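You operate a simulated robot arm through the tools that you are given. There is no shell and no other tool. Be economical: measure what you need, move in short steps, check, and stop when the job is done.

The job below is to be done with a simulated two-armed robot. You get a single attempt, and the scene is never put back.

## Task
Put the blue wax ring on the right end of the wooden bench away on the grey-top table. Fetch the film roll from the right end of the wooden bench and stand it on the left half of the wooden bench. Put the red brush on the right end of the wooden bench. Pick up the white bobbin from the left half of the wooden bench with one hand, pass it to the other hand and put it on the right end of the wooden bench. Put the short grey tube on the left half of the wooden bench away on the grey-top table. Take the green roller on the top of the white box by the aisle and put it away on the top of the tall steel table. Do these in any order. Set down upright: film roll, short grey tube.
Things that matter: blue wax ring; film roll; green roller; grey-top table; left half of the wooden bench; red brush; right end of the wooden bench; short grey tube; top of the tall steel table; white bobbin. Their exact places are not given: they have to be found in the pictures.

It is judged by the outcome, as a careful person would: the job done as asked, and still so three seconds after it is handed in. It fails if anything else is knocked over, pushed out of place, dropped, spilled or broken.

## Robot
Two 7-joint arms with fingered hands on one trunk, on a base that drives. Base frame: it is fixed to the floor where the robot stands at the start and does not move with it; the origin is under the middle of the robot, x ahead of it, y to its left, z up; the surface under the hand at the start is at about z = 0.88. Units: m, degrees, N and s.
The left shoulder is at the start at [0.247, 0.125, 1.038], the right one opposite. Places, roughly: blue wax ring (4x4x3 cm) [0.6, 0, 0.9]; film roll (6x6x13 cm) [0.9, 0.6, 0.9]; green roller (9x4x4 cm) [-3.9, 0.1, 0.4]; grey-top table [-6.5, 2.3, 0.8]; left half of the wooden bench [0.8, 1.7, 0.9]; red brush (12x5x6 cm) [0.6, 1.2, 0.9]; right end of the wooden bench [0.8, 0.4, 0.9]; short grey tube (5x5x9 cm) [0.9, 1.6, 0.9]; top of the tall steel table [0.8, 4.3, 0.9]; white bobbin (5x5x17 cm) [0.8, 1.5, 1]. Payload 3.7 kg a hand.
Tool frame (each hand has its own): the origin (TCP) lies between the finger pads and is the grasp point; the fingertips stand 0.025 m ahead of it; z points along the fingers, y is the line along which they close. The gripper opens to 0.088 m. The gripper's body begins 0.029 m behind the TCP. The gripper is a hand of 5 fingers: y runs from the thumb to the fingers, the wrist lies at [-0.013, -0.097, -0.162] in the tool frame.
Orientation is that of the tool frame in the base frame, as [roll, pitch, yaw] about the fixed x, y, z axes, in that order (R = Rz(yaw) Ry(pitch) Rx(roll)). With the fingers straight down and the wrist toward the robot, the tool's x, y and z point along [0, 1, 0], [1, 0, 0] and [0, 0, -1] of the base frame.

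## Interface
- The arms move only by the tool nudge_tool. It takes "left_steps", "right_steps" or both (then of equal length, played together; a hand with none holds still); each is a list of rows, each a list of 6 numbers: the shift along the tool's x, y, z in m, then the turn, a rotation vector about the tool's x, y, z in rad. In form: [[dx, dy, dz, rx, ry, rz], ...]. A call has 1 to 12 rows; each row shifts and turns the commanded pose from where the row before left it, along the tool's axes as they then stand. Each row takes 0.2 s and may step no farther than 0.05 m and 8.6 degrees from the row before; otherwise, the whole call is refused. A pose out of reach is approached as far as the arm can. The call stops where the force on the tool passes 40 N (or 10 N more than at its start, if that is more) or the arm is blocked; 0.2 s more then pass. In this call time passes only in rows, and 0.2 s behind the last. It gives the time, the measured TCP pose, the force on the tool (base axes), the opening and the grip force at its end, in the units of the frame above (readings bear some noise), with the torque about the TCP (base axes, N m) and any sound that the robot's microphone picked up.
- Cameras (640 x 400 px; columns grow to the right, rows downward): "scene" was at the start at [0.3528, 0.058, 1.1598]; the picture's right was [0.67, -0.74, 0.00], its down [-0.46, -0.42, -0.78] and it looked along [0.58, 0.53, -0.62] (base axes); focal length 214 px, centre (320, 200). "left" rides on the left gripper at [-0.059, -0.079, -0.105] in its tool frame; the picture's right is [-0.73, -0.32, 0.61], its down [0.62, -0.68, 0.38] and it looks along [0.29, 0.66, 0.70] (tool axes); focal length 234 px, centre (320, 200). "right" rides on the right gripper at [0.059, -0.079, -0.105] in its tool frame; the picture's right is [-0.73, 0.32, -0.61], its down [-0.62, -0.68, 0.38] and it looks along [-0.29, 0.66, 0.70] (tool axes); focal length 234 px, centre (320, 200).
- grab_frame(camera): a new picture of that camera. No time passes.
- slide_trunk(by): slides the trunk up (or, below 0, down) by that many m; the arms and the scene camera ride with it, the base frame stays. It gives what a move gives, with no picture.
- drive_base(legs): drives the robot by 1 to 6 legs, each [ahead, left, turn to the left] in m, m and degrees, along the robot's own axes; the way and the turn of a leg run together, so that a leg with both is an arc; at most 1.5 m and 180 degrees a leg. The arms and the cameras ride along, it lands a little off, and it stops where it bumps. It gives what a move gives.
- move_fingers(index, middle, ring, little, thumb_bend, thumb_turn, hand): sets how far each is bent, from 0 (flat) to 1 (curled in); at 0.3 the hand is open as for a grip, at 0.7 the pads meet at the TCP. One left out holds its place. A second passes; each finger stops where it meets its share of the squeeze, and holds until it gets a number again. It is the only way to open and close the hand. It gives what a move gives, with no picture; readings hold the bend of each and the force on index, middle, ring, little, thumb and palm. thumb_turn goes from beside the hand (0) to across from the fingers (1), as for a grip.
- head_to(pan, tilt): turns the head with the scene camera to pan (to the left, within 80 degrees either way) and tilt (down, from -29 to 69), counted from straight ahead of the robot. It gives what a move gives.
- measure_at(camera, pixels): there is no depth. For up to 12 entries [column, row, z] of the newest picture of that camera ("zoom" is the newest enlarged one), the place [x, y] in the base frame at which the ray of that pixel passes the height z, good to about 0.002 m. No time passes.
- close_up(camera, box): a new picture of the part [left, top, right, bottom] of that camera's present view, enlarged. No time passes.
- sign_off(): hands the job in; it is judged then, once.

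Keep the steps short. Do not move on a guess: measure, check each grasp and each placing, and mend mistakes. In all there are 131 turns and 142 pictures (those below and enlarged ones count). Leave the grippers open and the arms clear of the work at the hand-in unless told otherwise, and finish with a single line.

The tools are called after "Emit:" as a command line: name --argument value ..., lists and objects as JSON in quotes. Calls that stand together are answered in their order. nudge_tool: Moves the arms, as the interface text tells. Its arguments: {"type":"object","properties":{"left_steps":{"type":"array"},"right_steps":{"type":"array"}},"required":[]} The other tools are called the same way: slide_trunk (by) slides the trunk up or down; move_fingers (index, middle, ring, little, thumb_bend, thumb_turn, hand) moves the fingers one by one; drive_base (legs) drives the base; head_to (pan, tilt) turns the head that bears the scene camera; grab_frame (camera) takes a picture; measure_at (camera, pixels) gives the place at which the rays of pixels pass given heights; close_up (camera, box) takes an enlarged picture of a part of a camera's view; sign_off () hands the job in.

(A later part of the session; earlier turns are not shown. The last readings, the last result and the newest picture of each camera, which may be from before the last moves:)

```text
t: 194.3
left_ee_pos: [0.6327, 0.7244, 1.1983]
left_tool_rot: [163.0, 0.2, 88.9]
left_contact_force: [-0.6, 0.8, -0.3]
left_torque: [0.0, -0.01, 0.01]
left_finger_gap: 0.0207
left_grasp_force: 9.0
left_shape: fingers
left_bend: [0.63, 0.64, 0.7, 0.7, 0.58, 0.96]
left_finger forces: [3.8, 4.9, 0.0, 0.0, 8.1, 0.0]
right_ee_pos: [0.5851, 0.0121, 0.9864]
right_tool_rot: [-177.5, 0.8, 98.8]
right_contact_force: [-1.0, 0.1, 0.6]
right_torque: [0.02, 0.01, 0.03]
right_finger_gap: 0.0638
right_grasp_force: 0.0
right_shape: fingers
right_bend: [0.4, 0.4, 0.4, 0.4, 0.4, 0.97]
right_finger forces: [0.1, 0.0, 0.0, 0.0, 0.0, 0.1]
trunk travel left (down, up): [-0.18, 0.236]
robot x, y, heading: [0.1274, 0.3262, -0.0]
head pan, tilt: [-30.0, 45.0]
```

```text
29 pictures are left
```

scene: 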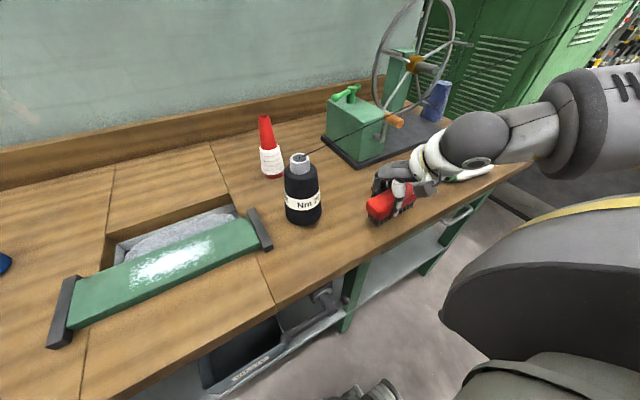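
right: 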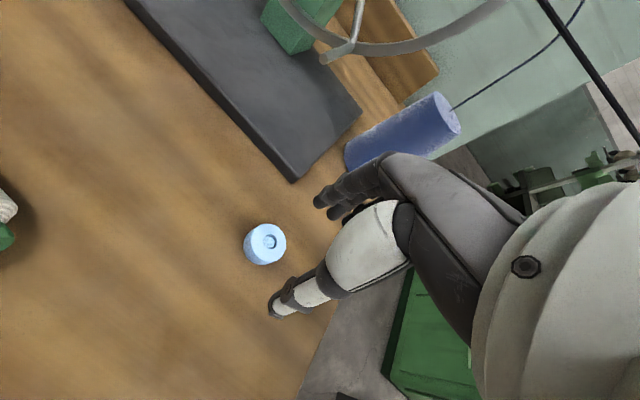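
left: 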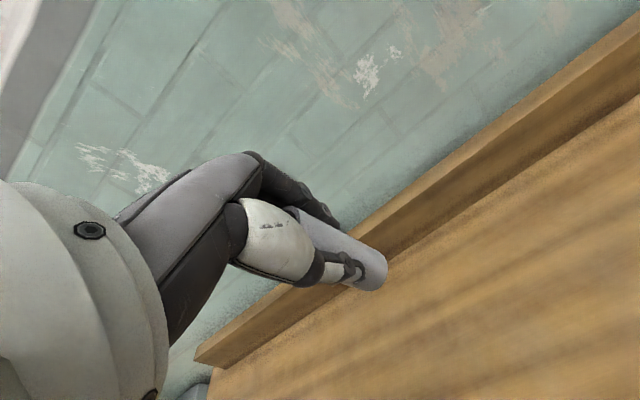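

Ring at (0.595,0.021). Correct by ~1.2 cm each way and descend to TCP z≈0.913.

Emit:
nudge_tool --right_steps '[[0.011, 0.0137, 0, 0, 0, 0], [0, 0, 0.04, 0, 0, 0], [0, 0, 0.033, 0, 0, 0]]'

Emit:
move_fingers --hand "right" --index 0.7 --middle 0.7 --ring 0.6 --little 0.6 --thumb_bend 0.7

Emit:
grab_frame --camera "right"

```text
t: 195.1
left_ee_pos: [0.6327, 0.7257, 1.197]
left_tool_rot: [163.0, 0.2, 88.9]
left_contact_force: [0.2, 0.4, -0.6]
left_torque: [0.01, 0.0, -0.03]
left_finger_gap: 0.0208
left_grasp_force: 8.7
left_shape: fingers
left_bend: [0.63, 0.64, 0.7, 0.7, 0.58, 0.96]
left_finger forces: [3.9, 5.0, 0.0, 0.1, 8.3, 0.1]
right_ee_pos: [0.5909, 0.0246, 0.9153]
right_tool_rot: [-177.4, 0.8, 98.9]
right_contact_force: [-0.5, 0.4, 0.7]
right_torque: [-0.03, -0.01, 0.01]
right_finger_gap: 0.0642
right_grasp_force: 0.1
right_shape: fingers
right_bend: [0.4, 0.4, 0.4, 0.4, 0.4, 0.97]
right_finger forces: [0.1, 0.0, 0.1, 0.0, 0.0, 0.0]
trunk travel left (down, up): [-0.18, 0.236]
robot x, y, heading: [0.1297, 0.3267, -0.2]
head pan, tilt: [-30.0, 45.0]
```

```text
t: 196.1
left_ee_pos: [0.6329, 0.724, 1.1974]
left_tool_rot: [163.0, 0.3, 88.9]
left_contact_force: [-0.5, -0.5, -0.3]
left_torque: [-0.01, -0.01, 0.02]
left_finger_gap: 0.0204
left_grasp_force: 8.4
left_shape: fingers
left_bend: [0.63, 0.64, 0.7, 0.7, 0.58, 0.96]
left_finger forces: [3.8, 5.1, 0.0, 0.0, 8.2, 0.1]
right_ee_pos: [0.5911, 0.0254, 0.9139]
right_tool_rot: [-177.6, 0.8, 98.8]
right_contact_force: [0.7, -0.2, -0.8]
right_torque: [-0.01, 0.01, 0.03]
right_finger_gap: 0.0206
right_grasp_force: 9.1
right_shape: fingers
right_bend: [0.63, 0.63, 0.6, 0.6, 0.58, 0.96]
right_finger forces: [3.2, 5.8, 0.2, 0.0, 8.4, 0.0]
trunk travel left (down, up): [-0.18, 0.236]
robot x, y, heading: [0.1283, 0.3233, -0.2]
head pan, tilt: [-30.0, 45.0]
```

```text
28 pictures are left
```

right: 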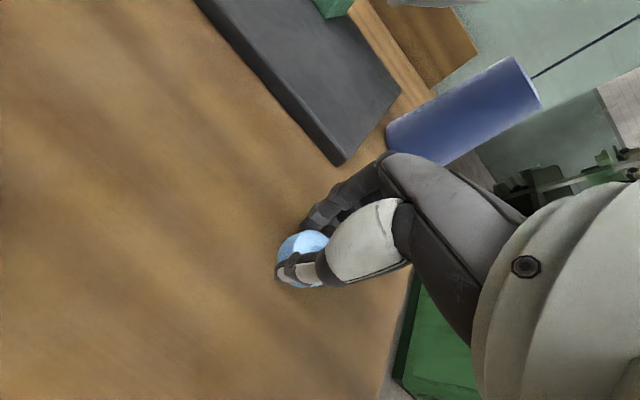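

Ring gripped. Lift, back away from the bench, turn around and look at the room.

Emit:
nudge_tool --right_steps '[[0, 0, -0.02, 0, 0, 0], [0, 0, -0.045, 0, 0, 0], [0, 0, -0.045, 0, 0, 0], [0, 0, -0.045, 0, 0, 0], [0, 0, -0.045, 0, 0, 0], [0, 0, -0.045, 0, 0, 0]]'

Emit:
drive_base --legs '[[-0.7, 0, 0], [0, 0, 160]]'

Emit:
head_to --pan 0 --tilt 15

Emit:
grab_frame --camera "scene"

```text
t: 197.5
left_ee_pos: [0.6328, 0.7255, 1.1988]
left_tool_rot: [163.0, 0.2, 89.0]
left_contact_force: [1.1, 0.7, 0.0]
left_torque: [0.02, 0.0, 0.04]
left_finger_gap: 0.021
left_grasp_force: 8.1
left_shape: fingers
left_bend: [0.63, 0.64, 0.7, 0.7, 0.58, 0.96]
left_finger forces: [3.9, 5.0, 0.1, 0.1, 8.1, 0.1]
right_ee_pos: [0.601, 0.0304, 1.1596]
right_tool_rot: [-177.5, 0.7, 98.9]
right_contact_force: [-0.3, 0.7, 0.3]
right_torque: [0.0, -0.01, -0.02]
right_finger_gap: 0.0206
right_grasp_force: 8.7
right_shape: fingers
right_bend: [0.63, 0.63, 0.6, 0.6, 0.58, 0.95]
right_finger forces: [3.2, 5.6, 0.0, 0.1, 8.3, 0.0]
trunk travel left (down, up): [-0.18, 0.236]
robot x, y, heading: [0.1264, 0.3255, -0.2]
head pan, tilt: [-30.0, 45.0]
```

```text
t: 207.8
left_ee_pos: [-1.1661, 0.1383, 1.1982]
left_tool_rot: [163.0, 0.2, -112.3]
left_contact_force: [0.1, -0.7, -0.5]
left_torque: [-0.01, 0.05, 0.0]
left_finger_gap: 0.0194
left_grasp_force: 8.2
left_shape: fingers
left_bend: [0.63, 0.64, 0.7, 0.7, 0.59, 0.96]
left_finger forces: [3.6, 4.7, 0.0, 0.1, 7.3, 0.1]
right_ee_pos: [-0.8839, 0.7744, 1.1599]
right_tool_rot: [-177.5, 0.8, -102.4]
right_contact_force: [0.2, -0.2, -0.6]
right_torque: [0.0, -0.02, -0.04]
right_finger_gap: 0.0195
right_grasp_force: 8.4
right_shape: fingers
right_bend: [0.64, 0.63, 0.6, 0.6, 0.59, 0.95]
right_finger forces: [3.1, 5.3, 0.0, 0.0, 7.7, 0.1]
trunk travel left (down, up): [-0.18, 0.236]
robot x, y, heading: [-0.5489, 0.3283, 158.7]
head pan, tilt: [-30.0, 45.0]
```

```text
t: 208.7
left_ee_pos: [-1.1664, 0.1381, 1.1988]
left_tool_rot: [163.0, 0.2, -112.3]
left_contact_force: [0.5, -0.1, 0.1]
left_torque: [0.01, -0.03, 0.01]
left_finger_gap: 0.0195
left_grasp_force: 8.1
left_shape: fingers
left_bend: [0.63, 0.64, 0.7, 0.7, 0.59, 0.96]
left_finger forces: [3.6, 4.8, 0.0, 0.0, 7.5, 0.0]
right_ee_pos: [-0.8835, 0.7759, 1.1583]
right_tool_rot: [-177.5, 0.9, -102.3]
right_contact_force: [0.5, 0.3, -0.6]
right_torque: [0.01, 0.03, -0.02]
right_finger_gap: 0.0201
right_grasp_force: 8.8
right_shape: fingers
right_bend: [0.64, 0.63, 0.6, 0.6, 0.59, 0.95]
right_finger forces: [3.1, 5.4, 0.1, 0.0, 7.6, 0.0]
trunk travel left (down, up): [-0.18, 0.236]
robot x, y, heading: [-0.5484, 0.3312, 158.9]
head pan, tilt: [0.0, 15.0]
```

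```text
27 pictures are left
```

scene: 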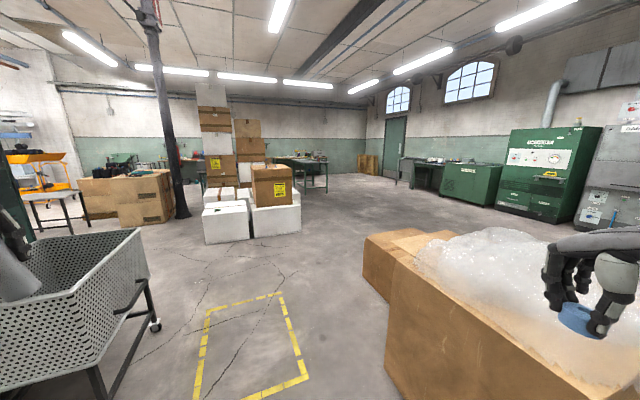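

Emit:
measure_at --camera "scene" --pixels '[[228, 243, 0.0], [301, 232, 0.0], [205, 243, 0.0], [365, 290, 0.0], [388, 392, 0.0], [155, 326, 0.0], [325, 195, 0.0], [250, 215, 0.45], [230, 207, 0.45], [300, 160, 0.8], [305, 192, 0.0], [180, 217, 0.0]]'

Emit:
close_up --camera "scene" --box '[190, 130, 390, 255]'

```text
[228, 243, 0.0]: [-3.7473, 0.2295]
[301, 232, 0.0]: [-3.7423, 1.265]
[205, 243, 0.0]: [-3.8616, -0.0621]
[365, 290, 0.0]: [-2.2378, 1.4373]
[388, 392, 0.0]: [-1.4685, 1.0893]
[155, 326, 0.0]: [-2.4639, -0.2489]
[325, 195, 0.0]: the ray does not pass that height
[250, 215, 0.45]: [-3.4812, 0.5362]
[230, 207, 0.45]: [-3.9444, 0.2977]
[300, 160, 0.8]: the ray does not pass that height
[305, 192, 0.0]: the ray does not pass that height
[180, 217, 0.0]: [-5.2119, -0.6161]
```

```text
3.20 times, centred on (290, 192) of scene
```

zoom: 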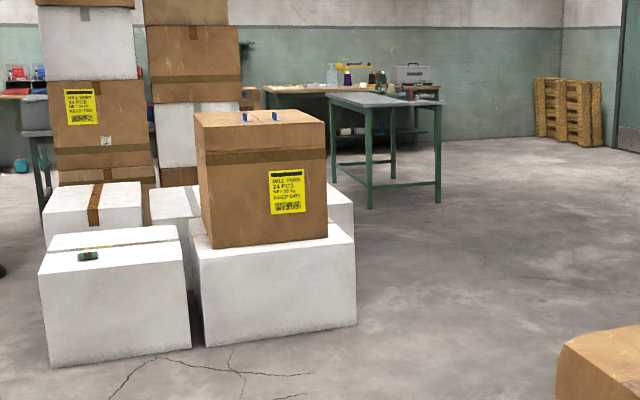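

Emit:
measure_at --camera "zoom" --pixels '[[370, 208, 0.0], [438, 201, 0.0], [337, 165, 0.0], [368, 107, 0.8], [440, 103, 0.8], [88, 256, 0.42], [357, 325, 0.0], [50, 367, 0.0], [192, 347, 0.0]]'

Emit:
drive_base --legs '[[1.5, 0, 0], [0.4, 0.12, 0]]'

Emit:
grab_frame --camera "scene"

```text
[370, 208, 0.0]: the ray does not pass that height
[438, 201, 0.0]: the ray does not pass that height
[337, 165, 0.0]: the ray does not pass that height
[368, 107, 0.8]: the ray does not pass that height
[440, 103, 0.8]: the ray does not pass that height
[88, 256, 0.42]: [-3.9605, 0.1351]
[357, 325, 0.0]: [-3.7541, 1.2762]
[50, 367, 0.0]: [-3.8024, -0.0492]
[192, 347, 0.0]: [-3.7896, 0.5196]
```

```text
t: 218.3
left_ee_pos: [-2.9842, 0.6628, 1.198]
left_tool_rot: [162.9, 0.2, -110.1]
left_contact_force: [-0.1, 0.3, -1.4]
left_torque: [-0.02, -0.01, 0.02]
left_finger_gap: 0.0197
left_grasp_force: 7.5
left_shape: fingers
left_bend: [0.63, 0.64, 0.7, 0.7, 0.59, 0.96]
left_finger forces: [3.7, 4.9, 0.1, 0.0, 7.4, 0.0]
right_ee_pos: [-2.7258, 1.3078, 1.1588]
right_tool_rot: [-177.5, 0.7, -100.3]
right_contact_force: [-1.0, -0.4, -0.2]
right_torque: [-0.01, 0.01, -0.02]
right_finger_gap: 0.0195
right_grasp_force: 8.0
right_shape: fingers
right_bend: [0.64, 0.63, 0.6, 0.6, 0.59, 0.95]
right_finger forces: [3.1, 5.2, 0.1, 0.0, 7.8, 0.1]
trunk travel left (down, up): [-0.18, 0.236]
robot x, y, heading: [-2.3746, 0.8742, 160.8]
head pan, tilt: [0.0, 15.0]
```

```text
25 pictures are left
```

scene: 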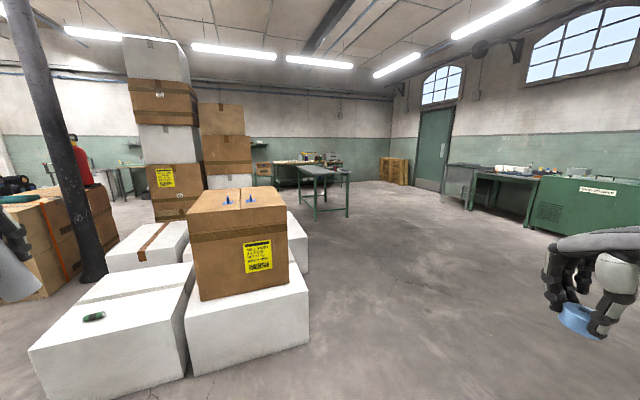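

Emit:
measure_at --camera "scene" --pixels '[[316, 221, 0.0], [347, 217, 0.0], [299, 200, 0.0], [315, 176, 0.8], [349, 172, 0.8], [301, 167, 0.8], [326, 165, 0.8], [94, 316, 0.4], [309, 342, 0.0]]'

Emit:
close_up --camera "scene" --box '[260, 140, 380, 230]'

```text
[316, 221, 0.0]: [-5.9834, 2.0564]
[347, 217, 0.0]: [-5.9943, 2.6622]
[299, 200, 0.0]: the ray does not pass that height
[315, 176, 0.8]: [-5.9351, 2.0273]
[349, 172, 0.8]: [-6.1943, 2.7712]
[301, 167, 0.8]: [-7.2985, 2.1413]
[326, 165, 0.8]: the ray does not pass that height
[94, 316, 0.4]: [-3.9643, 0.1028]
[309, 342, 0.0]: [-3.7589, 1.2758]
```

```text
4.44 times, centred on (320, 185) of scene
```

zoom: 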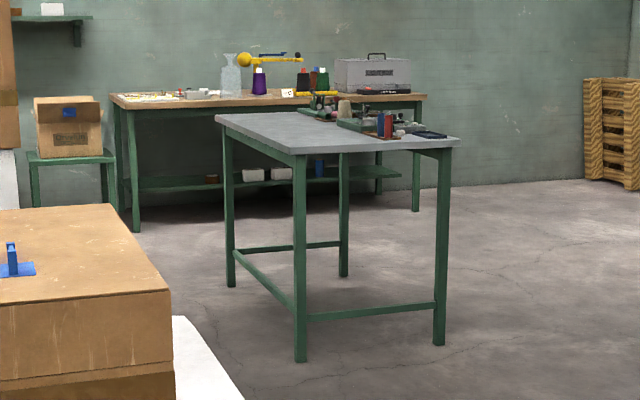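

The grey-top table's near edge is at x≈-5.95, y≈2.03–2.7, with its left-front area free. Drive round the white boxes to (-5.0,2.6) and face it.

Emit:
drive_base --legs '[[0.76, -0.33, 0], [0.76, -0.33, 0], [0.76, -0.053, 0], [0.76, -0.053, 0], [0, 0, 19.2]]'

Emit:
head_to --pan 15 --tilt 30

Emit:
grab_frame --camera "scene"

```text
t: 235.2
left_ee_pos: [-5.5148, 2.1523, 1.1979]
left_tool_rot: [162.9, 0.2, -90.5]
left_contact_force: [-0.2, 0.8, -0.3]
left_torque: [0.03, 0.01, 0.07]
left_finger_gap: 0.0193
left_grasp_force: 8.2
left_shape: fingers
left_bend: [0.64, 0.64, 0.7, 0.7, 0.59, 0.96]
left_finger forces: [3.6, 4.7, 0.1, 0.0, 7.3, 0.1]
right_ee_pos: [-5.4891, 2.8475, 1.159]
right_tool_rot: [-177.5, 0.8, -80.7]
right_contact_force: [0.0, -0.9, -0.1]
right_torque: [-0.02, 0.01, 0.03]
right_finger_gap: 0.0195
right_grasp_force: 8.1
right_shape: fingers
right_bend: [0.64, 0.63, 0.6, 0.6, 0.59, 0.95]
right_finger forces: [2.9, 5.1, 0.1, 0.1, 7.7, 0.0]
trunk travel left (down, up): [-0.18, 0.236]
robot x, y, heading: [-5.0154, 2.5559, -179.5]
head pan, tilt: [0.0, 15.0]
```

```text
t: 236.0
left_ee_pos: [-5.5143, 2.153, 1.1984]
left_tool_rot: [162.9, 0.2, -90.6]
left_contact_force: [0.0, -1.0, -1.1]
left_torque: [0.02, -0.01, -0.01]
left_finger_gap: 0.0193
left_grasp_force: 7.4
left_shape: fingers
left_bend: [0.64, 0.64, 0.7, 0.7, 0.59, 0.96]
left_finger forces: [3.5, 4.6, 0.1, 0.0, 7.3, 0.0]
right_ee_pos: [-5.4886, 2.8485, 1.1583]
right_tool_rot: [-177.6, 0.7, -80.7]
right_contact_force: [0.3, -0.5, 0.2]
right_torque: [-0.03, -0.04, 0.03]
right_finger_gap: 0.0195
right_grasp_force: 8.1
right_shape: fingers
right_bend: [0.64, 0.63, 0.6, 0.6, 0.59, 0.95]
right_finger forces: [2.9, 5.1, 0.0, 0.0, 7.7, 0.0]
trunk travel left (down, up): [-0.18, 0.236]
robot x, y, heading: [-5.0115, 2.5603, -179.7]
head pan, tilt: [15.0, 30.0]
```

```text
23 pictures are left
```

scene: 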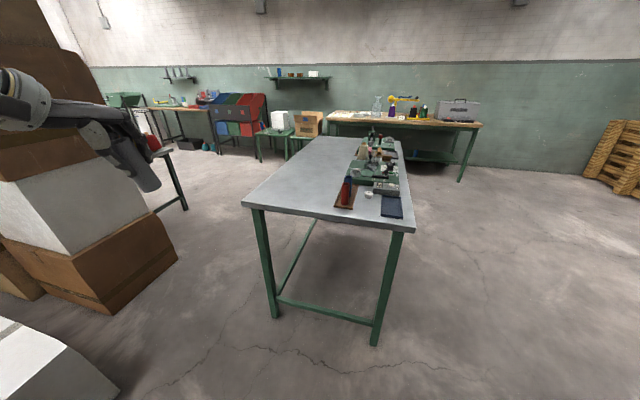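

Emit:
measure_at --camera "scene" --pixels '[[243, 205, 0.8], [414, 230, 0.8], [276, 316, 0.0], [374, 345, 0.0], [339, 205, 0.8], [381, 215, 0.8], [177, 258, 0.0], [115, 313, 0.0], [350, 160, 0.8], [315, 138, 0.8], [275, 300, 0.15]]'

```text
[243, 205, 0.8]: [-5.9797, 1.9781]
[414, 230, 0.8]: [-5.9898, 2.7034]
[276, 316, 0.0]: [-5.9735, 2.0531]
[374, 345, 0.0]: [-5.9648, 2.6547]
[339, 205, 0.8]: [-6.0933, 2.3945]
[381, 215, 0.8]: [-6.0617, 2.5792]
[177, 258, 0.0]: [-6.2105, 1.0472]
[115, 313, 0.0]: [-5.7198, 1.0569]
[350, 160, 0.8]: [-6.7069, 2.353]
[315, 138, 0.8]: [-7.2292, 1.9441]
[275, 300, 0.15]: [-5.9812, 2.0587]
```

Free table area: y≈2.0–2.35. Drive ahead 0.57, then extend the left hand 12 cm and lower it with arm and trunk.

Emit:
drive_base --legs '[[0.57, -0.02, 0]]'

Emit:
slide_trunk --by -0.1

Emit:
nudge_tool --left_steps '[[0, 0.0383, 0.0117, 0, 0, 0], [0, 0.0383, 0.0117, 0, 0, 0], [0, 0.0383, 0.0117, 0, 0, 0], [0, -0.0117, 0.0383, 0, 0, 0], [0, -0.0117, 0.0383, 0, 0, 0], [0, -0.0117, 0.0383, 0, 0, 0]]'

Emit:
head_to --pan 20 --tilt 45

Emit:
grab_frame --camera "scene"

```text
t: 239.2
left_ee_pos: [-6.077, 2.1734, 1.1983]
left_tool_rot: [162.9, 0.2, -90.8]
left_contact_force: [0.1, 1.4, -0.1]
left_torque: [0.0, 0.01, -0.02]
left_finger_gap: 0.0194
left_grasp_force: 8.3
left_shape: fingers
left_bend: [0.64, 0.64, 0.7, 0.7, 0.59, 0.96]
left_finger forces: [3.4, 4.6, 0.0, 0.1, 7.3, 0.1]
right_ee_pos: [-6.0472, 2.8671, 1.1596]
right_tool_rot: [-177.5, 0.7, -80.9]
right_contact_force: [-0.7, 0.2, -0.2]
right_torque: [0.01, 0.01, 0.01]
right_finger_gap: 0.0199
right_grasp_force: 8.0
right_shape: fingers
right_bend: [0.64, 0.63, 0.6, 0.6, 0.59, 0.95]
right_finger forces: [2.9, 5.2, 0.1, 0.1, 7.7, 0.0]
trunk travel left (down, up): [-0.18, 0.236]
robot x, y, heading: [-5.5783, 2.5732, -179.9]
head pan, tilt: [15.0, 30.0]
```

```text
t: 240.6
left_ee_pos: [-6.1313, 2.1716, 1.0236]
left_tool_rot: [175.5, 0.7, -91.2]
left_contact_force: [-0.2, 1.8, -0.3]
left_torque: [-0.01, 0.03, 0.02]
left_finger_gap: 0.019
left_grasp_force: 7.7
left_shape: fingers
left_bend: [0.64, 0.64, 0.7, 0.7, 0.59, 0.96]
left_finger forces: [3.5, 4.7, 0.0, 0.0, 7.3, 0.0]
right_ee_pos: [-6.0466, 2.8681, 1.0598]
right_tool_rot: [-177.6, 0.8, -81.0]
right_contact_force: [-0.2, 0.0, 0.3]
right_torque: [0.07, 0.01, 0.0]
right_finger_gap: 0.0195
right_grasp_force: 7.5
right_shape: fingers
right_bend: [0.64, 0.63, 0.6, 0.6, 0.59, 0.95]
right_finger forces: [2.7, 4.8, 0.0, 0.1, 7.6, 0.1]
trunk travel left (down, up): [-0.08, 0.336]
robot x, y, heading: [-5.5719, 2.5771, -180.0]
head pan, tilt: [15.0, 30.0]
```

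```text
t: 241.9
left_ee_pos: [-6.2258, 2.1749, 0.8881]
left_tool_rot: [174.6, 0.3, -91.1]
left_contact_force: [-6.9, 0.3, 28.1]
left_torque: [-0.23, 0.23, -0.07]
left_finger_gap: 0.0056
left_grasp_force: 19.4
left_shape: fingers
left_bend: [0.69, 0.64, 0.68, 0.7, 0.66, 0.95]
left_finger forces: [1.8, 5.2, 2.2, 0.1, 4.7, 24.8]
right_ee_pos: [-6.0445, 2.8706, 1.0607]
right_tool_rot: [-177.8, 0.7, -81.0]
right_contact_force: [0.9, -0.2, -0.2]
right_torque: [-0.02, 0.05, -0.03]
right_finger_gap: 0.0195
right_grasp_force: 8.0
right_shape: fingers
right_bend: [0.64, 0.63, 0.6, 0.6, 0.59, 0.95]
right_finger forces: [2.8, 4.8, 0.1, 0.0, 7.6, 0.0]
trunk travel left (down, up): [-0.08, 0.336]
robot x, y, heading: [-5.5716, 2.5747, -180.0]
head pan, tilt: [15.0, 30.0]
```

```text
t: 242.7
left_ee_pos: [-6.225, 2.1746, 0.8878]
left_tool_rot: [174.8, 0.3, -91.2]
left_contact_force: [-7.1, -0.2, 44.1]
left_torque: [-0.47, 0.29, -0.05]
left_finger_gap: 0.0052
left_grasp_force: 25.8
left_shape: fingers
left_bend: [0.69, 0.64, 0.68, 0.7, 0.66, 0.95]
left_finger forces: [1.5, 5.4, 2.8, 0.0, 4.5, 38.4]
right_ee_pos: [-6.0448, 2.8707, 1.0615]
right_tool_rot: [-177.7, 0.7, -81.0]
right_contact_force: [0.2, -1.0, 0.5]
right_torque: [0.01, -0.02, 0.01]
right_finger_gap: 0.0195
right_grasp_force: 8.0
right_shape: fingers
right_bend: [0.64, 0.63, 0.6, 0.6, 0.59, 0.95]
right_finger forces: [2.7, 4.9, 0.0, 0.0, 7.6, 0.0]
trunk travel left (down, up): [-0.08, 0.336]
robot x, y, heading: [-5.5751, 2.5763, -179.7]
head pan, tilt: [20.0, 45.0]
```

```text
22 pictures are left
```

scene: 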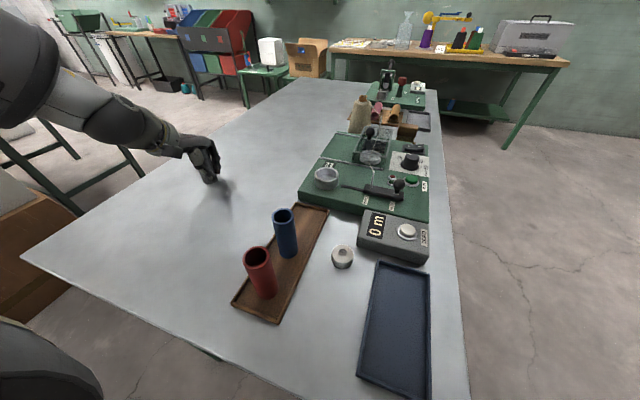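

The trunk slide lowered and tilted the left hand more than expected; the tube is pressed to the table and pushed up to the palm. Relieve by 8 mm and look.

Emit:
nudge_tool --left_steps '[[0, 0, -0.004, 0, 0, 0], [0, 0, -0.004, 0, 0, 0]]'

Emit:
grab_frame --camera "left"

Emit:
close_up --camera "scene" --box '[140, 110, 290, 210]'

```text
t: 243.3
left_ee_pos: [-6.2228, 2.1756, 0.888]
left_tool_rot: [175.5, 0.7, -91.2]
left_contact_force: [-8.5, -2.4, 24.8]
left_torque: [-0.37, 0.28, -0.1]
left_finger_gap: 0.0052
left_grasp_force: 18.2
left_shape: fingers
left_bend: [0.68, 0.64, 0.67, 0.7, 0.67, 0.95]
left_finger forces: [1.3, 5.7, 3.1, 0.1, 3.7, 23.8]
right_ee_pos: [-6.0457, 2.8697, 1.0589]
right_tool_rot: [-177.5, 0.7, -81.0]
right_contact_force: [-0.4, 0.8, -0.2]
right_torque: [-0.01, 0.01, -0.01]
right_finger_gap: 0.0195
right_grasp_force: 7.9
right_shape: fingers
right_bend: [0.64, 0.63, 0.6, 0.6, 0.59, 0.95]
right_finger forces: [2.8, 4.8, 0.0, 0.0, 7.6, 0.1]
trunk travel left (down, up): [-0.08, 0.336]
robot x, y, heading: [-5.5731, 2.5751, -179.9]
head pan, tilt: [20.0, 45.0]
```

```text
21 pictures are left
```

left: 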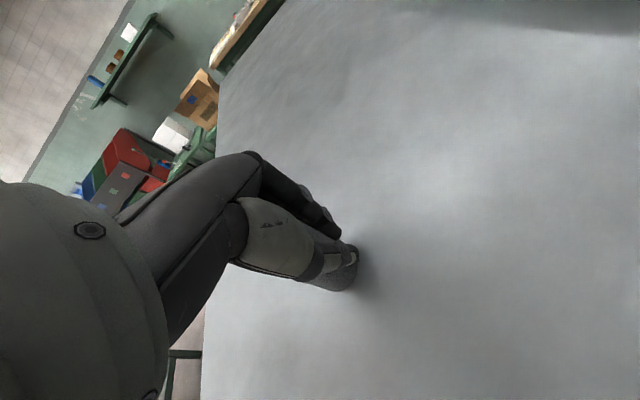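

```text
4.00 times, centred on (215, 160) of scene
```

zoom: 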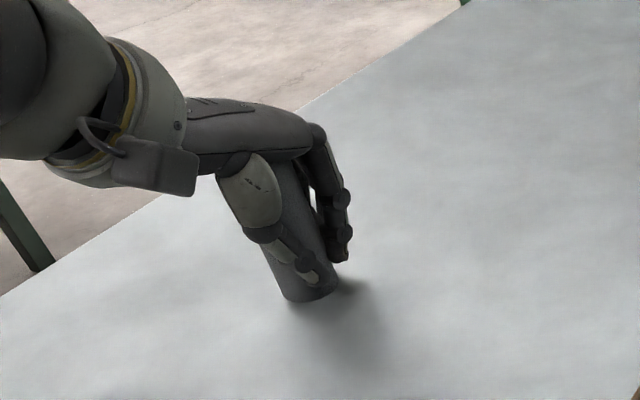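

The tube leans inside the grip. Raise 3 cm to free it, then tilt the hand forward again so it becomes upright.

Emit:
nudge_tool --left_steps '[[0, 0, -0.015, 0, 0, 0], [0, 0, -0.015, 0, 0, 0]]'

Emit:
close_up --camera "scene" --box '[140, 110, 290, 210]'

```text
t: 243.9
left_ee_pos: [-6.2197, 2.175, 0.915]
left_tool_rot: [175.7, 0.6, -91.1]
left_contact_force: [0.5, -0.4, -0.6]
left_torque: [0.0, 0.02, -0.01]
left_finger_gap: 0.0041
left_grasp_force: 5.4
left_shape: fingers
left_bend: [0.7, 0.66, 0.68, 0.7, 0.66, 0.95]
left_finger forces: [0.0, 2.4, 1.5, 0.1, 4.6, 2.6]
right_ee_pos: [-6.0468, 2.8683, 1.0584]
right_tool_rot: [-177.5, 0.6, -81.0]
right_contact_force: [-0.2, 0.3, -0.1]
right_torque: [-0.01, 0.01, -0.02]
right_finger_gap: 0.0193
right_grasp_force: 7.7
right_shape: fingers
right_bend: [0.64, 0.63, 0.6, 0.6, 0.59, 0.95]
right_finger forces: [2.8, 4.8, 0.0, 0.0, 7.7, 0.0]
trunk travel left (down, up): [-0.08, 0.336]
robot x, y, heading: [-5.5759, 2.5775, -179.8]
head pan, tilt: [20.0, 45.0]
```

```text
4.00 times, centred on (215, 160) of scene
```

zoom: 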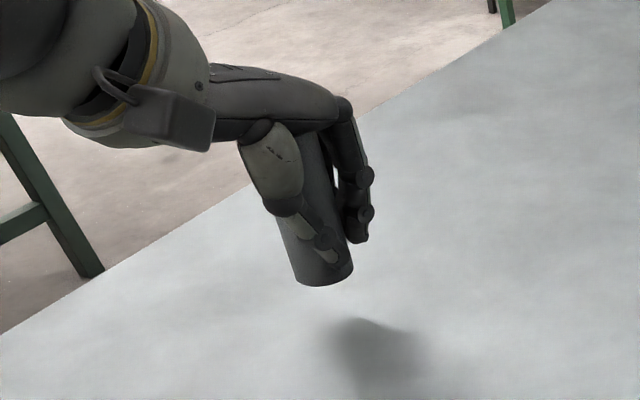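

Estimated lean: ~9° sideways (bottom to the left) and ~12° fore-aft. Correct both by turning the hand.

Emit:
nudge_tool --left_steps '[[0, 0, 0, -0.1, -0.075, 0], [0, 0, 0, -0.1, -0.075, 0]]'

Emit:
close_up --camera "scene" --box '[160, 110, 280, 200]'

Emit:
grab_frame --camera "left"

```text
t: 244.5
left_ee_pos: [-6.2207, 2.1731, 0.9154]
left_tool_rot: [164.0, 9.2, -92.7]
left_contact_force: [0.1, 0.3, -0.1]
left_torque: [-0.02, 0.0, 0.01]
left_finger_gap: 0.0045
left_grasp_force: 5.6
left_shape: fingers
left_bend: [0.7, 0.66, 0.68, 0.7, 0.66, 0.95]
left_finger forces: [0.0, 2.2, 1.4, 0.0, 4.6, 2.4]
right_ee_pos: [-6.0479, 2.867, 1.0595]
right_tool_rot: [-177.6, 0.9, -81.1]
right_contact_force: [-0.2, 0.5, 0.0]
right_torque: [0.03, -0.02, 0.02]
right_finger_gap: 0.0194
right_grasp_force: 7.3
right_shape: fingers
right_bend: [0.64, 0.63, 0.6, 0.6, 0.59, 0.95]
right_finger forces: [2.9, 4.8, 0.0, 0.1, 7.6, 0.1]
trunk travel left (down, up): [-0.08, 0.336]
robot x, y, heading: [-5.5739, 2.5752, -179.5]
head pan, tilt: [20.0, 45.0]
```

```text
4.44 times, centred on (220, 155) of scene
```

zoom: 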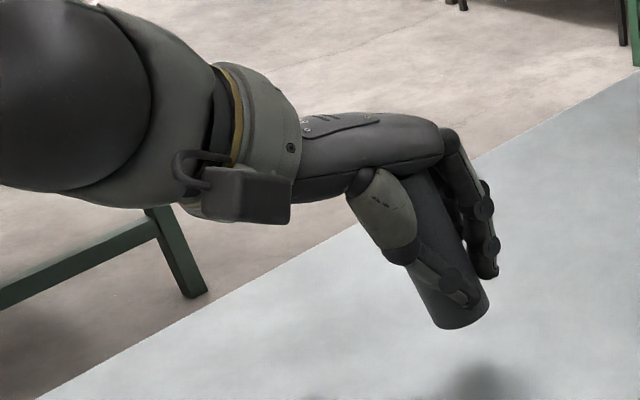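

```text
17 pictures are left
```

left: 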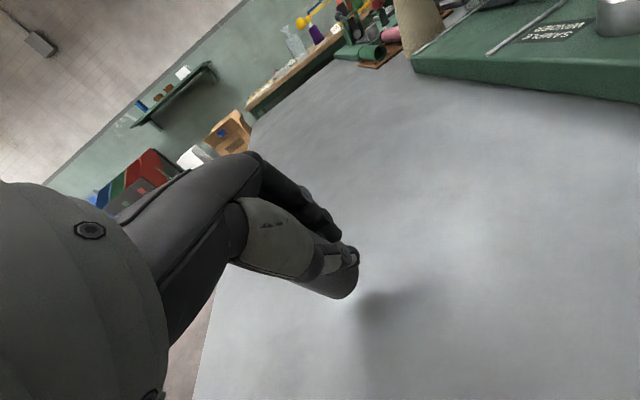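

Lean is now small. Turn back 3°, and lower gently to contact.

Emit:
nudge_tool --left_steps '[[0, 0, 0, 0, 0.06, 0], [0, -0.0056, 0.019, 0, 0, 0], [0, -0.0014, 0.0048, 0, 0, 0]]'

Emit:
nudge_tool --left_steps '[[0, -0.0011, 0.0038, 0, 0, 0]]'

```text
t: 245.3
left_ee_pos: [-6.2187, 2.1768, 0.8932]
left_tool_rot: [164.0, 5.6, -91.7]
left_contact_force: [-0.5, -1.0, 2.9]
left_torque: [-0.08, -0.08, -0.01]
left_finger_gap: 0.004
left_grasp_force: 6.6
left_shape: fingers
left_bend: [0.7, 0.66, 0.68, 0.7, 0.66, 0.95]
left_finger forces: [0.0, 2.4, 1.6, 0.0, 4.3, 4.6]
right_ee_pos: [-6.0477, 2.8681, 1.0592]
right_tool_rot: [-177.5, 0.8, -81.0]
right_contact_force: [-0.2, -0.8, -0.7]
right_torque: [0.01, -0.02, 0.02]
right_finger_gap: 0.0192
right_grasp_force: 7.6
right_shape: fingers
right_bend: [0.64, 0.63, 0.6, 0.6, 0.59, 0.95]
right_finger forces: [2.8, 4.8, 0.1, 0.0, 7.6, 0.0]
trunk travel left (down, up): [-0.08, 0.336]
robot x, y, heading: [-5.5772, 2.5737, -179.8]
head pan, tilt: [20.0, 45.0]
```

```text
t: 245.7
left_ee_pos: [-6.2193, 2.1768, 0.8926]
left_tool_rot: [163.7, 5.6, -91.8]
left_contact_force: [-3.2, -2.0, 15.0]
left_torque: [-0.27, -0.14, -0.05]
left_finger_gap: 0.0034
left_grasp_force: 10.6
left_shape: fingers
left_bend: [0.7, 0.67, 0.69, 0.7, 0.67, 0.95]
left_finger forces: [0.0, 2.4, 1.8, 0.0, 4.2, 13.1]
right_ee_pos: [-6.0468, 2.8682, 1.0614]
right_tool_rot: [-177.7, 0.7, -81.0]
right_contact_force: [-0.3, 0.1, 0.0]
right_torque: [-0.01, 0.01, 0.0]
right_finger_gap: 0.0191
right_grasp_force: 7.7
right_shape: fingers
right_bend: [0.64, 0.63, 0.6, 0.6, 0.59, 0.95]
right_finger forces: [2.8, 4.8, 0.0, 0.0, 7.6, 0.0]
trunk travel left (down, up): [-0.08, 0.336]
robot x, y, heading: [-5.575, 2.5761, -179.9]
head pan, tilt: [20.0, 45.0]
```

Contact. Loosen slightly so the tube can settle flat within the fingers, ease up 4 mm, then open more and check.

Emit:
move_fingers --hand "left" --index 0.5 --middle 0.52 --ring 0.52 --little 0.52 --thumb_bend 0.52

Emit:
nudge_tool --left_steps '[[0, 0.0012, -0.0038, 0, 0, 0], [0, 0.0012, -0.0038, 0, 0, 0]]'

Emit:
move_fingers --hand "left" --index 0.3 --middle 0.3 --ring 0.3 --little 0.3 --thumb_bend 0.35

Emit:
close_up --camera "scene" --box '[160, 110, 280, 200]'

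```text
t: 246.7
left_ee_pos: [-6.2183, 2.1778, 0.891]
left_tool_rot: [163.9, 5.5, -91.6]
left_contact_force: [-4.4, -2.4, 25.5]
left_torque: [-0.47, -0.21, -0.07]
left_finger_gap: 0.0391
left_grasp_force: 13.2
left_shape: fingers
left_bend: [0.5, 0.52, 0.52, 0.52, 0.52, 0.97]
left_finger forces: [0.1, 0.1, 0.0, 0.0, 0.1, 25.7]
right_ee_pos: [-6.0452, 2.8694, 1.0596]
right_tool_rot: [-177.6, 0.6, -81.0]
right_contact_force: [0.5, -0.2, -0.8]
right_torque: [-0.02, 0.03, 0.01]
right_finger_gap: 0.0195
right_grasp_force: 7.9
right_shape: fingers
right_bend: [0.64, 0.63, 0.6, 0.6, 0.59, 0.95]
right_finger forces: [2.7, 4.8, 0.1, 0.1, 7.5, 0.1]
trunk travel left (down, up): [-0.08, 0.336]
robot x, y, heading: [-5.5703, 2.5769, -179.8]
head pan, tilt: [20.0, 45.0]
```

```text
t: 247.3
left_ee_pos: [-6.2181, 2.1774, 0.8936]
left_tool_rot: [164.4, 5.9, -91.6]
left_contact_force: [-1.7, -0.5, 4.2]
left_torque: [-0.12, -0.03, -0.03]
left_finger_gap: 0.0391
left_grasp_force: 2.3
left_shape: fingers
left_bend: [0.5, 0.52, 0.52, 0.52, 0.52, 0.97]
left_finger forces: [0.0, 0.0, 0.0, 0.0, 0.0, 4.9]
right_ee_pos: [-6.0479, 2.8678, 1.0585]
right_tool_rot: [-177.4, 0.7, -80.9]
right_contact_force: [0.1, 0.3, -0.7]
right_torque: [0.01, 0.01, 0.03]
right_finger_gap: 0.0191
right_grasp_force: 7.8
right_shape: fingers
right_bend: [0.64, 0.63, 0.6, 0.6, 0.59, 0.95]
right_finger forces: [2.7, 4.8, 0.1, 0.0, 7.6, 0.0]
trunk travel left (down, up): [-0.08, 0.336]
robot x, y, heading: [-5.5756, 2.5736, -179.9]
head pan, tilt: [20.0, 45.0]
```

```text
t: 248.3
left_ee_pos: [-6.2191, 2.1765, 0.8956]
left_tool_rot: [164.2, 5.8, -91.7]
left_contact_force: [-0.2, 0.8, 0.2]
left_torque: [0.02, -0.02, 0.02]
left_finger_gap: 0.0796
left_grasp_force: 0.1
left_shape: fingers
left_bend: [0.3, 0.3, 0.3, 0.3, 0.35, 0.97]
left_finger forces: [0.0, 0.1, 0.0, 0.1, 0.0, 0.0]
right_ee_pos: [-6.0475, 2.868, 1.06]
right_tool_rot: [-177.6, 0.8, -80.9]
right_contact_force: [0.0, -0.5, -0.5]
right_torque: [0.0, -0.02, 0.0]
right_finger_gap: 0.0193
right_grasp_force: 8.2
right_shape: fingers
right_bend: [0.64, 0.63, 0.6, 0.6, 0.59, 0.95]
right_finger forces: [2.9, 4.8, 0.0, 0.0, 7.6, 0.0]
trunk travel left (down, up): [-0.08, 0.336]
robot x, y, heading: [-5.5756, 2.5779, -179.9]
head pan, tilt: [20.0, 45.0]
```

```text
4.44 times, centred on (220, 155) of scene
```

zoom: 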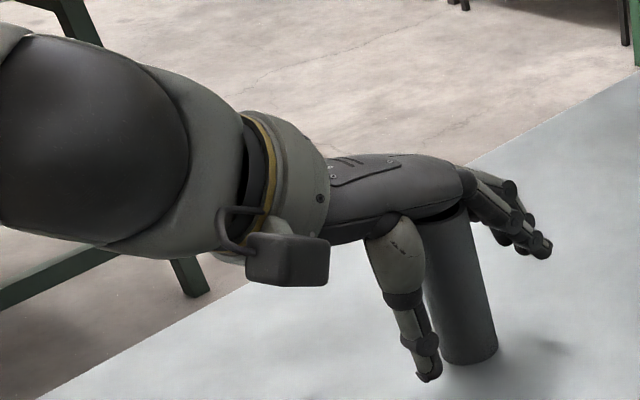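

Tube stands upright and free. Lift the hand exactly vertically.

Emit:
nudge_tool --left_steps '[[-0.003, 0.0081, -0.0287, 0, 0, 0], [-0.003, 0.0081, -0.0287, 0, 0, 0], [-0.004, 0.0108, -0.0383, 0, 0, 0], [-0.004, 0.0108, -0.0383, 0, 0, 0], [-0.004, 0.0108, -0.0383, 0, 0, 0], [-0.004, 0.0108, -0.0383, 0, 0, 0]]'

Emit:
drive_base --legs '[[-0.25, 0, 0], [0, 0.72, 0]]'

Emit:
head_to --pan -25 --tilt 40

Emit:
grab_frame --camera "scene"

```text
t: 249.7
left_ee_pos: [-6.2194, 2.1776, 1.1159]
left_tool_rot: [164.1, 5.7, -91.8]
left_contact_force: [-0.3, -0.1, -0.6]
left_torque: [0.02, -0.02, 0.01]
left_finger_gap: 0.0792
left_grasp_force: 0.1
left_shape: fingers
left_bend: [0.3, 0.3, 0.3, 0.3, 0.35, 0.97]
left_finger forces: [0.1, 0.0, 0.0, 0.1, 0.1, 0.0]
right_ee_pos: [-6.0471, 2.868, 1.0603]
right_tool_rot: [-177.5, 0.9, -81.0]
right_contact_force: [-0.5, 0.0, -0.4]
right_torque: [0.01, -0.01, -0.01]
right_finger_gap: 0.0194
right_grasp_force: 8.3
right_shape: fingers
right_bend: [0.64, 0.63, 0.6, 0.6, 0.59, 0.95]
right_finger forces: [2.8, 4.8, 0.1, 0.1, 7.7, 0.1]
trunk travel left (down, up): [-0.08, 0.336]
robot x, y, heading: [-5.5691, 2.5783, -179.8]
head pan, tilt: [20.0, 45.0]
```

```text
t: 257.8
left_ee_pos: [-5.968, 1.4662, 1.1148]
left_tool_rot: [164.1, 5.7, -91.7]
left_contact_force: [0.0, -0.1, 0.0]
left_torque: [-0.02, 0.0, 0.01]
left_finger_gap: 0.0792
left_grasp_force: 0.1
left_shape: fingers
left_bend: [0.3, 0.3, 0.3, 0.3, 0.35, 0.97]
left_finger forces: [0.0, 0.1, 0.0, 0.0, 0.0, 0.0]
right_ee_pos: [-5.7944, 2.1573, 1.0599]
right_tool_rot: [-177.5, 0.8, -80.9]
right_contact_force: [-0.1, 0.7, 0.4]
right_torque: [-0.02, 0.02, 0.02]
right_finger_gap: 0.0195
right_grasp_force: 7.2
right_shape: fingers
right_bend: [0.64, 0.63, 0.6, 0.6, 0.59, 0.95]
right_finger forces: [2.8, 4.7, 0.0, 0.1, 7.7, 0.0]
trunk travel left (down, up): [-0.08, 0.336]
robot x, y, heading: [-5.3185, 1.8626, -180.2]
head pan, tilt: [20.0, 45.0]
```

```text
t: 258.9
left_ee_pos: [-5.9678, 1.467, 1.1152]
left_tool_rot: [164.1, 5.7, -91.7]
left_contact_force: [-0.5, -0.8, -0.6]
left_torque: [0.0, 0.03, -0.01]
left_finger_gap: 0.0793
left_grasp_force: 0.0
left_shape: fingers
left_bend: [0.3, 0.3, 0.3, 0.3, 0.35, 0.97]
left_finger forces: [0.1, 0.1, 0.1, 0.1, 0.0, 0.0]
right_ee_pos: [-5.7941, 2.1562, 1.0592]
right_tool_rot: [-177.6, 0.8, -81.1]
right_contact_force: [-0.2, -0.3, -0.3]
right_torque: [-0.01, -0.01, 0.0]
right_finger_gap: 0.0191
right_grasp_force: 7.6
right_shape: fingers
right_bend: [0.64, 0.63, 0.6, 0.6, 0.59, 0.95]
right_finger forces: [2.8, 4.8, 0.0, 0.1, 7.6, 0.0]
trunk travel left (down, up): [-0.08, 0.336]
robot x, y, heading: [-5.3229, 1.8683, -180.0]
head pan, tilt: [-25.0, 40.0]
```

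```text
15 pictures are left
```

scene: 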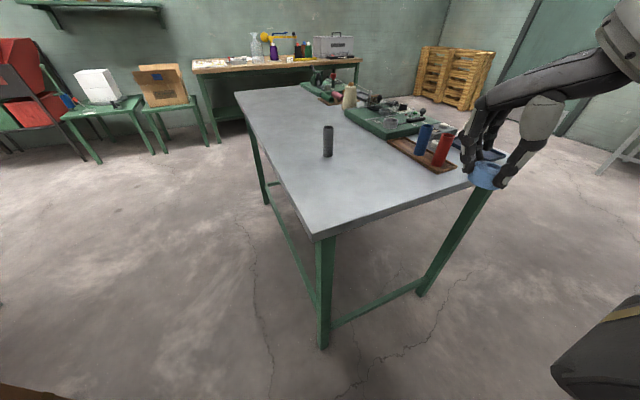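

Tube stands fine at about (-6.21,2.18). Drive the ring over the front-left of the table and lower.

Emit:
drive_base --legs '[[0.27, 0.05, 0]]'

Emit:
nudge_tool --right_steps '[[0, 0, 0.045, 0, 0, 0], [0, 0, 0.045, 0, 0, 0], [0, 0, 0.045, 0, 0, 0], [0, 0, 0.045, 0, 0, 0], [0, 0, 0.02, 0, 0, 0]]'

Emit:
grab_frame --camera "right"

```text
t: 260.9
left_ee_pos: [-6.2348, 1.4148, 1.114]
left_tool_rot: [164.1, 5.8, -91.8]
left_contact_force: [-1.3, -0.3, 0.4]
left_torque: [-0.04, 0.01, 0.01]
left_finger_gap: 0.0792
left_grasp_force: 0.1
left_shape: fingers
left_bend: [0.3, 0.3, 0.3, 0.3, 0.35, 0.97]
left_finger forces: [0.0, 0.1, 0.0, 0.0, 0.0, 0.0]
right_ee_pos: [-6.0612, 2.106, 1.0586]
right_tool_rot: [-177.5, 0.7, -80.9]
right_contact_force: [0.1, 0.3, -0.1]
right_torque: [0.02, -0.02, 0.03]
right_finger_gap: 0.0194
right_grasp_force: 6.9
right_shape: fingers
right_bend: [0.64, 0.63, 0.6, 0.6, 0.59, 0.95]
right_finger forces: [2.8, 4.8, 0.0, 0.1, 7.6, 0.0]
trunk travel left (down, up): [-0.08, 0.336]
robot x, y, heading: [-5.587, 1.814, -179.9]
head pan, tilt: [-25.0, 40.0]
```

```text
t: 262.1
left_ee_pos: [-6.235, 1.4138, 1.1149]
left_tool_rot: [164.1, 5.7, -91.7]
left_contact_force: [0.0, -0.4, -0.4]
left_torque: [-0.01, 0.0, -0.01]
left_finger_gap: 0.0791
left_grasp_force: 0.1
left_shape: fingers
left_bend: [0.3, 0.3, 0.3, 0.3, 0.35, 0.97]
left_finger forces: [0.0, 0.0, 0.0, 0.0, 0.0, 0.0]
right_ee_pos: [-6.1056, 2.1544, 0.8862]
right_tool_rot: [-177.4, 0.7, -80.8]
right_contact_force: [0.6, 0.2, -0.5]
right_torque: [0.0, 0.03, -0.03]
right_finger_gap: 0.0187
right_grasp_force: 7.4
right_shape: fingers
right_bend: [0.64, 0.64, 0.6, 0.6, 0.59, 0.95]
right_finger forces: [2.6, 4.7, 0.0, 0.0, 7.3, 0.1]
right hand out of reach, approached as far as the arm can: row 1, 2, 3, 4
trunk travel left (down, up): [-0.08, 0.336]
robot x, y, heading: [-5.5895, 1.8147, -180.3]
head pan, tilt: [-25.0, 40.0]
```

```text
14 pictures are left
```

right: 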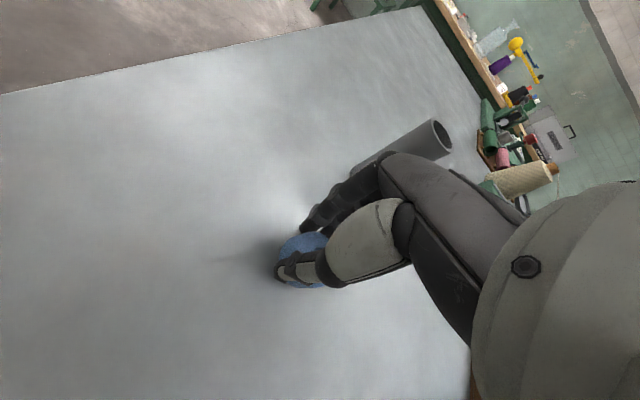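

Hand drifted toward the tube; move 3 cm back, then lower slowly.

Emit:
nudge_tool --right_steps '[[0, -0.03, 0, 0, 0, 0], [0, 0, 0.02, 0, 0, 0], [0, 0, 0.015, 0, 0, 0], [0, 0, 0.006, 0, 0, 0], [0, 0, 0.004, 0, 0, 0]]'

Emit:
nudge_tool --right_steps '[[0, 0, 0.004, 0, 0, 0]]'

```text
t: 262.7
left_ee_pos: [-6.2325, 1.4133, 1.1155]
left_tool_rot: [164.1, 5.7, -91.6]
left_contact_force: [-0.5, 0.5, 0.3]
left_torque: [-0.01, -0.01, -0.03]
left_finger_gap: 0.0791
left_grasp_force: 0.2
left_shape: fingers
left_bend: [0.3, 0.3, 0.3, 0.3, 0.35, 0.97]
left_finger forces: [0.1, 0.0, 0.0, 0.1, 0.0, 0.0]
right_ee_pos: [-6.0917, 2.1724, 0.8762]
right_tool_rot: [-179.0, 1.0, -80.7]
right_contact_force: [3.0, -2.4, 21.2]
right_torque: [-0.01, -0.42, -0.03]
right_finger_gap: 0.0157
right_grasp_force: 14.4
right_shape: fingers
right_bend: [0.69, 0.65, 0.6, 0.6, 0.6, 0.94]
right_finger forces: [1.3, 8.4, 0.0, 0.0, 19.1, 0.1]
right hand out of reach, approached as far as the arm can: row 1
trunk travel left (down, up): [-0.08, 0.336]
robot x, y, heading: [-5.587, 1.8155, -180.0]
head pan, tilt: [-25.0, 40.0]
stopped in row 3 (right hand): the force on the tool passed its limit at 58 N (the readings are from after the stop); the commanded pose is now the measured one
```

```text
t: 263.1
left_ee_pos: [-6.2335, 1.4143, 1.1142]
left_tool_rot: [164.0, 5.8, -91.6]
left_contact_force: [-0.1, -0.5, -0.1]
left_torque: [0.04, 0.03, -0.03]
left_finger_gap: 0.079
left_grasp_force: 0.1
left_shape: fingers
left_bend: [0.3, 0.3, 0.3, 0.3, 0.35, 0.97]
left_finger forces: [0.0, 0.0, 0.1, 0.0, 0.0, 0.0]
right_ee_pos: [-6.0934, 2.1713, 0.8777]
right_tool_rot: [-179.7, 1.3, -80.7]
right_contact_force: [4.0, -2.5, 28.1]
right_torque: [-0.03, -0.79, -0.08]
right_finger_gap: 0.0164
right_grasp_force: 16.3
right_shape: fingers
right_bend: [0.69, 0.67, 0.6, 0.6, 0.6, 0.93]
right_finger forces: [0.7, 4.7, 0.0, 0.0, 27.2, 0.0]
trunk travel left (down, up): [-0.08, 0.336]
robot x, y, heading: [-5.589, 1.8129, -179.7]
head pan, tilt: [-25.0, 40.0]
stopped in row 1 (right hand): the force on the tool passed its limit at 44 N (the readings are from after the stop); the commanded pose is now the measured one
```

The table is higher than thought (~0.84); the ring is on it. Ease up 6 mm and open.

Emit:
nudge_tool --right_steps '[[0, 0, -0.004, 0, 0, 0], [0, 0, -0.003, 0, 0, 0]]'

Emit:
move_fingers --hand "right" --index 0.42 --middle 0.42 --ring 0.42 --little 0.42 --thumb_bend 0.42

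Emit:
grab_frame --camera "right"

```text
t: 263.8
left_ee_pos: [-6.2351, 1.4144, 1.1141]
left_tool_rot: [164.2, 5.9, -91.6]
left_contact_force: [-0.1, 0.8, -0.3]
left_torque: [0.01, -0.01, -0.01]
left_finger_gap: 0.0794
left_grasp_force: 0.0
left_shape: fingers
left_bend: [0.3, 0.3, 0.3, 0.3, 0.35, 0.97]
left_finger forces: [0.0, 0.0, 0.0, 0.0, 0.0, 0.0]
right_ee_pos: [-6.0919, 2.1724, 0.8789]
right_tool_rot: [-178.9, 1.0, -80.7]
right_contact_force: [1.1, -0.3, -0.4]
right_torque: [-0.04, 0.0, -0.01]
right_finger_gap: 0.0142
right_grasp_force: 6.1
right_shape: fingers
right_bend: [0.68, 0.65, 0.6, 0.6, 0.61, 0.94]
right_finger forces: [1.3, 5.0, 0.1, 0.0, 6.2, 0.0]
trunk travel left (down, up): [-0.08, 0.336]
robot x, y, heading: [-5.587, 1.8152, -180.0]
head pan, tilt: [-25.0, 40.0]
```

```text
t: 264.8
left_ee_pos: [-6.2342, 1.4154, 1.1143]
left_tool_rot: [164.2, 5.7, -91.6]
left_contact_force: [-0.6, -0.6, -0.1]
left_torque: [0.0, 0.0, -0.02]
left_finger_gap: 0.0792
left_grasp_force: 0.0
left_shape: fingers
left_bend: [0.3, 0.3, 0.3, 0.3, 0.35, 0.97]
left_finger forces: [0.2, 0.0, 0.1, 0.0, 0.1, 0.0]
right_ee_pos: [-6.0925, 2.1737, 0.8793]
right_tool_rot: [-179.0, 1.1, -80.6]
right_contact_force: [-0.3, -0.2, -0.1]
right_torque: [-0.02, 0.0, -0.01]
right_finger_gap: 0.0586
right_grasp_force: 0.2
right_shape: fingers
right_bend: [0.42, 0.42, 0.42, 0.42, 0.42, 0.97]
right_finger forces: [0.0, 0.1, 0.1, 0.0, 0.0, 0.1]
trunk travel left (down, up): [-0.08, 0.336]
robot x, y, heading: [-5.5894, 1.815, -179.7]
head pan, tilt: [-25.0, 40.0]
```

```text
13 pictures are left
```

right: 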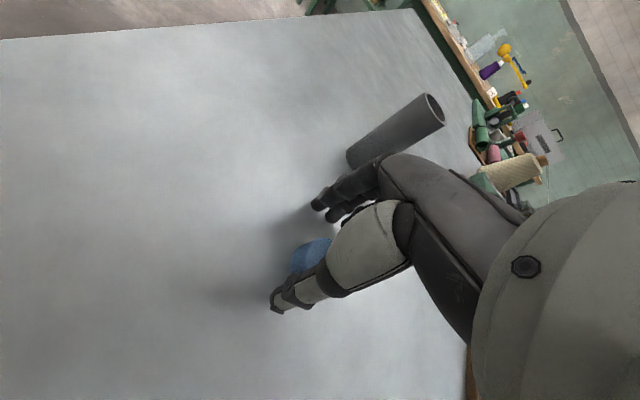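

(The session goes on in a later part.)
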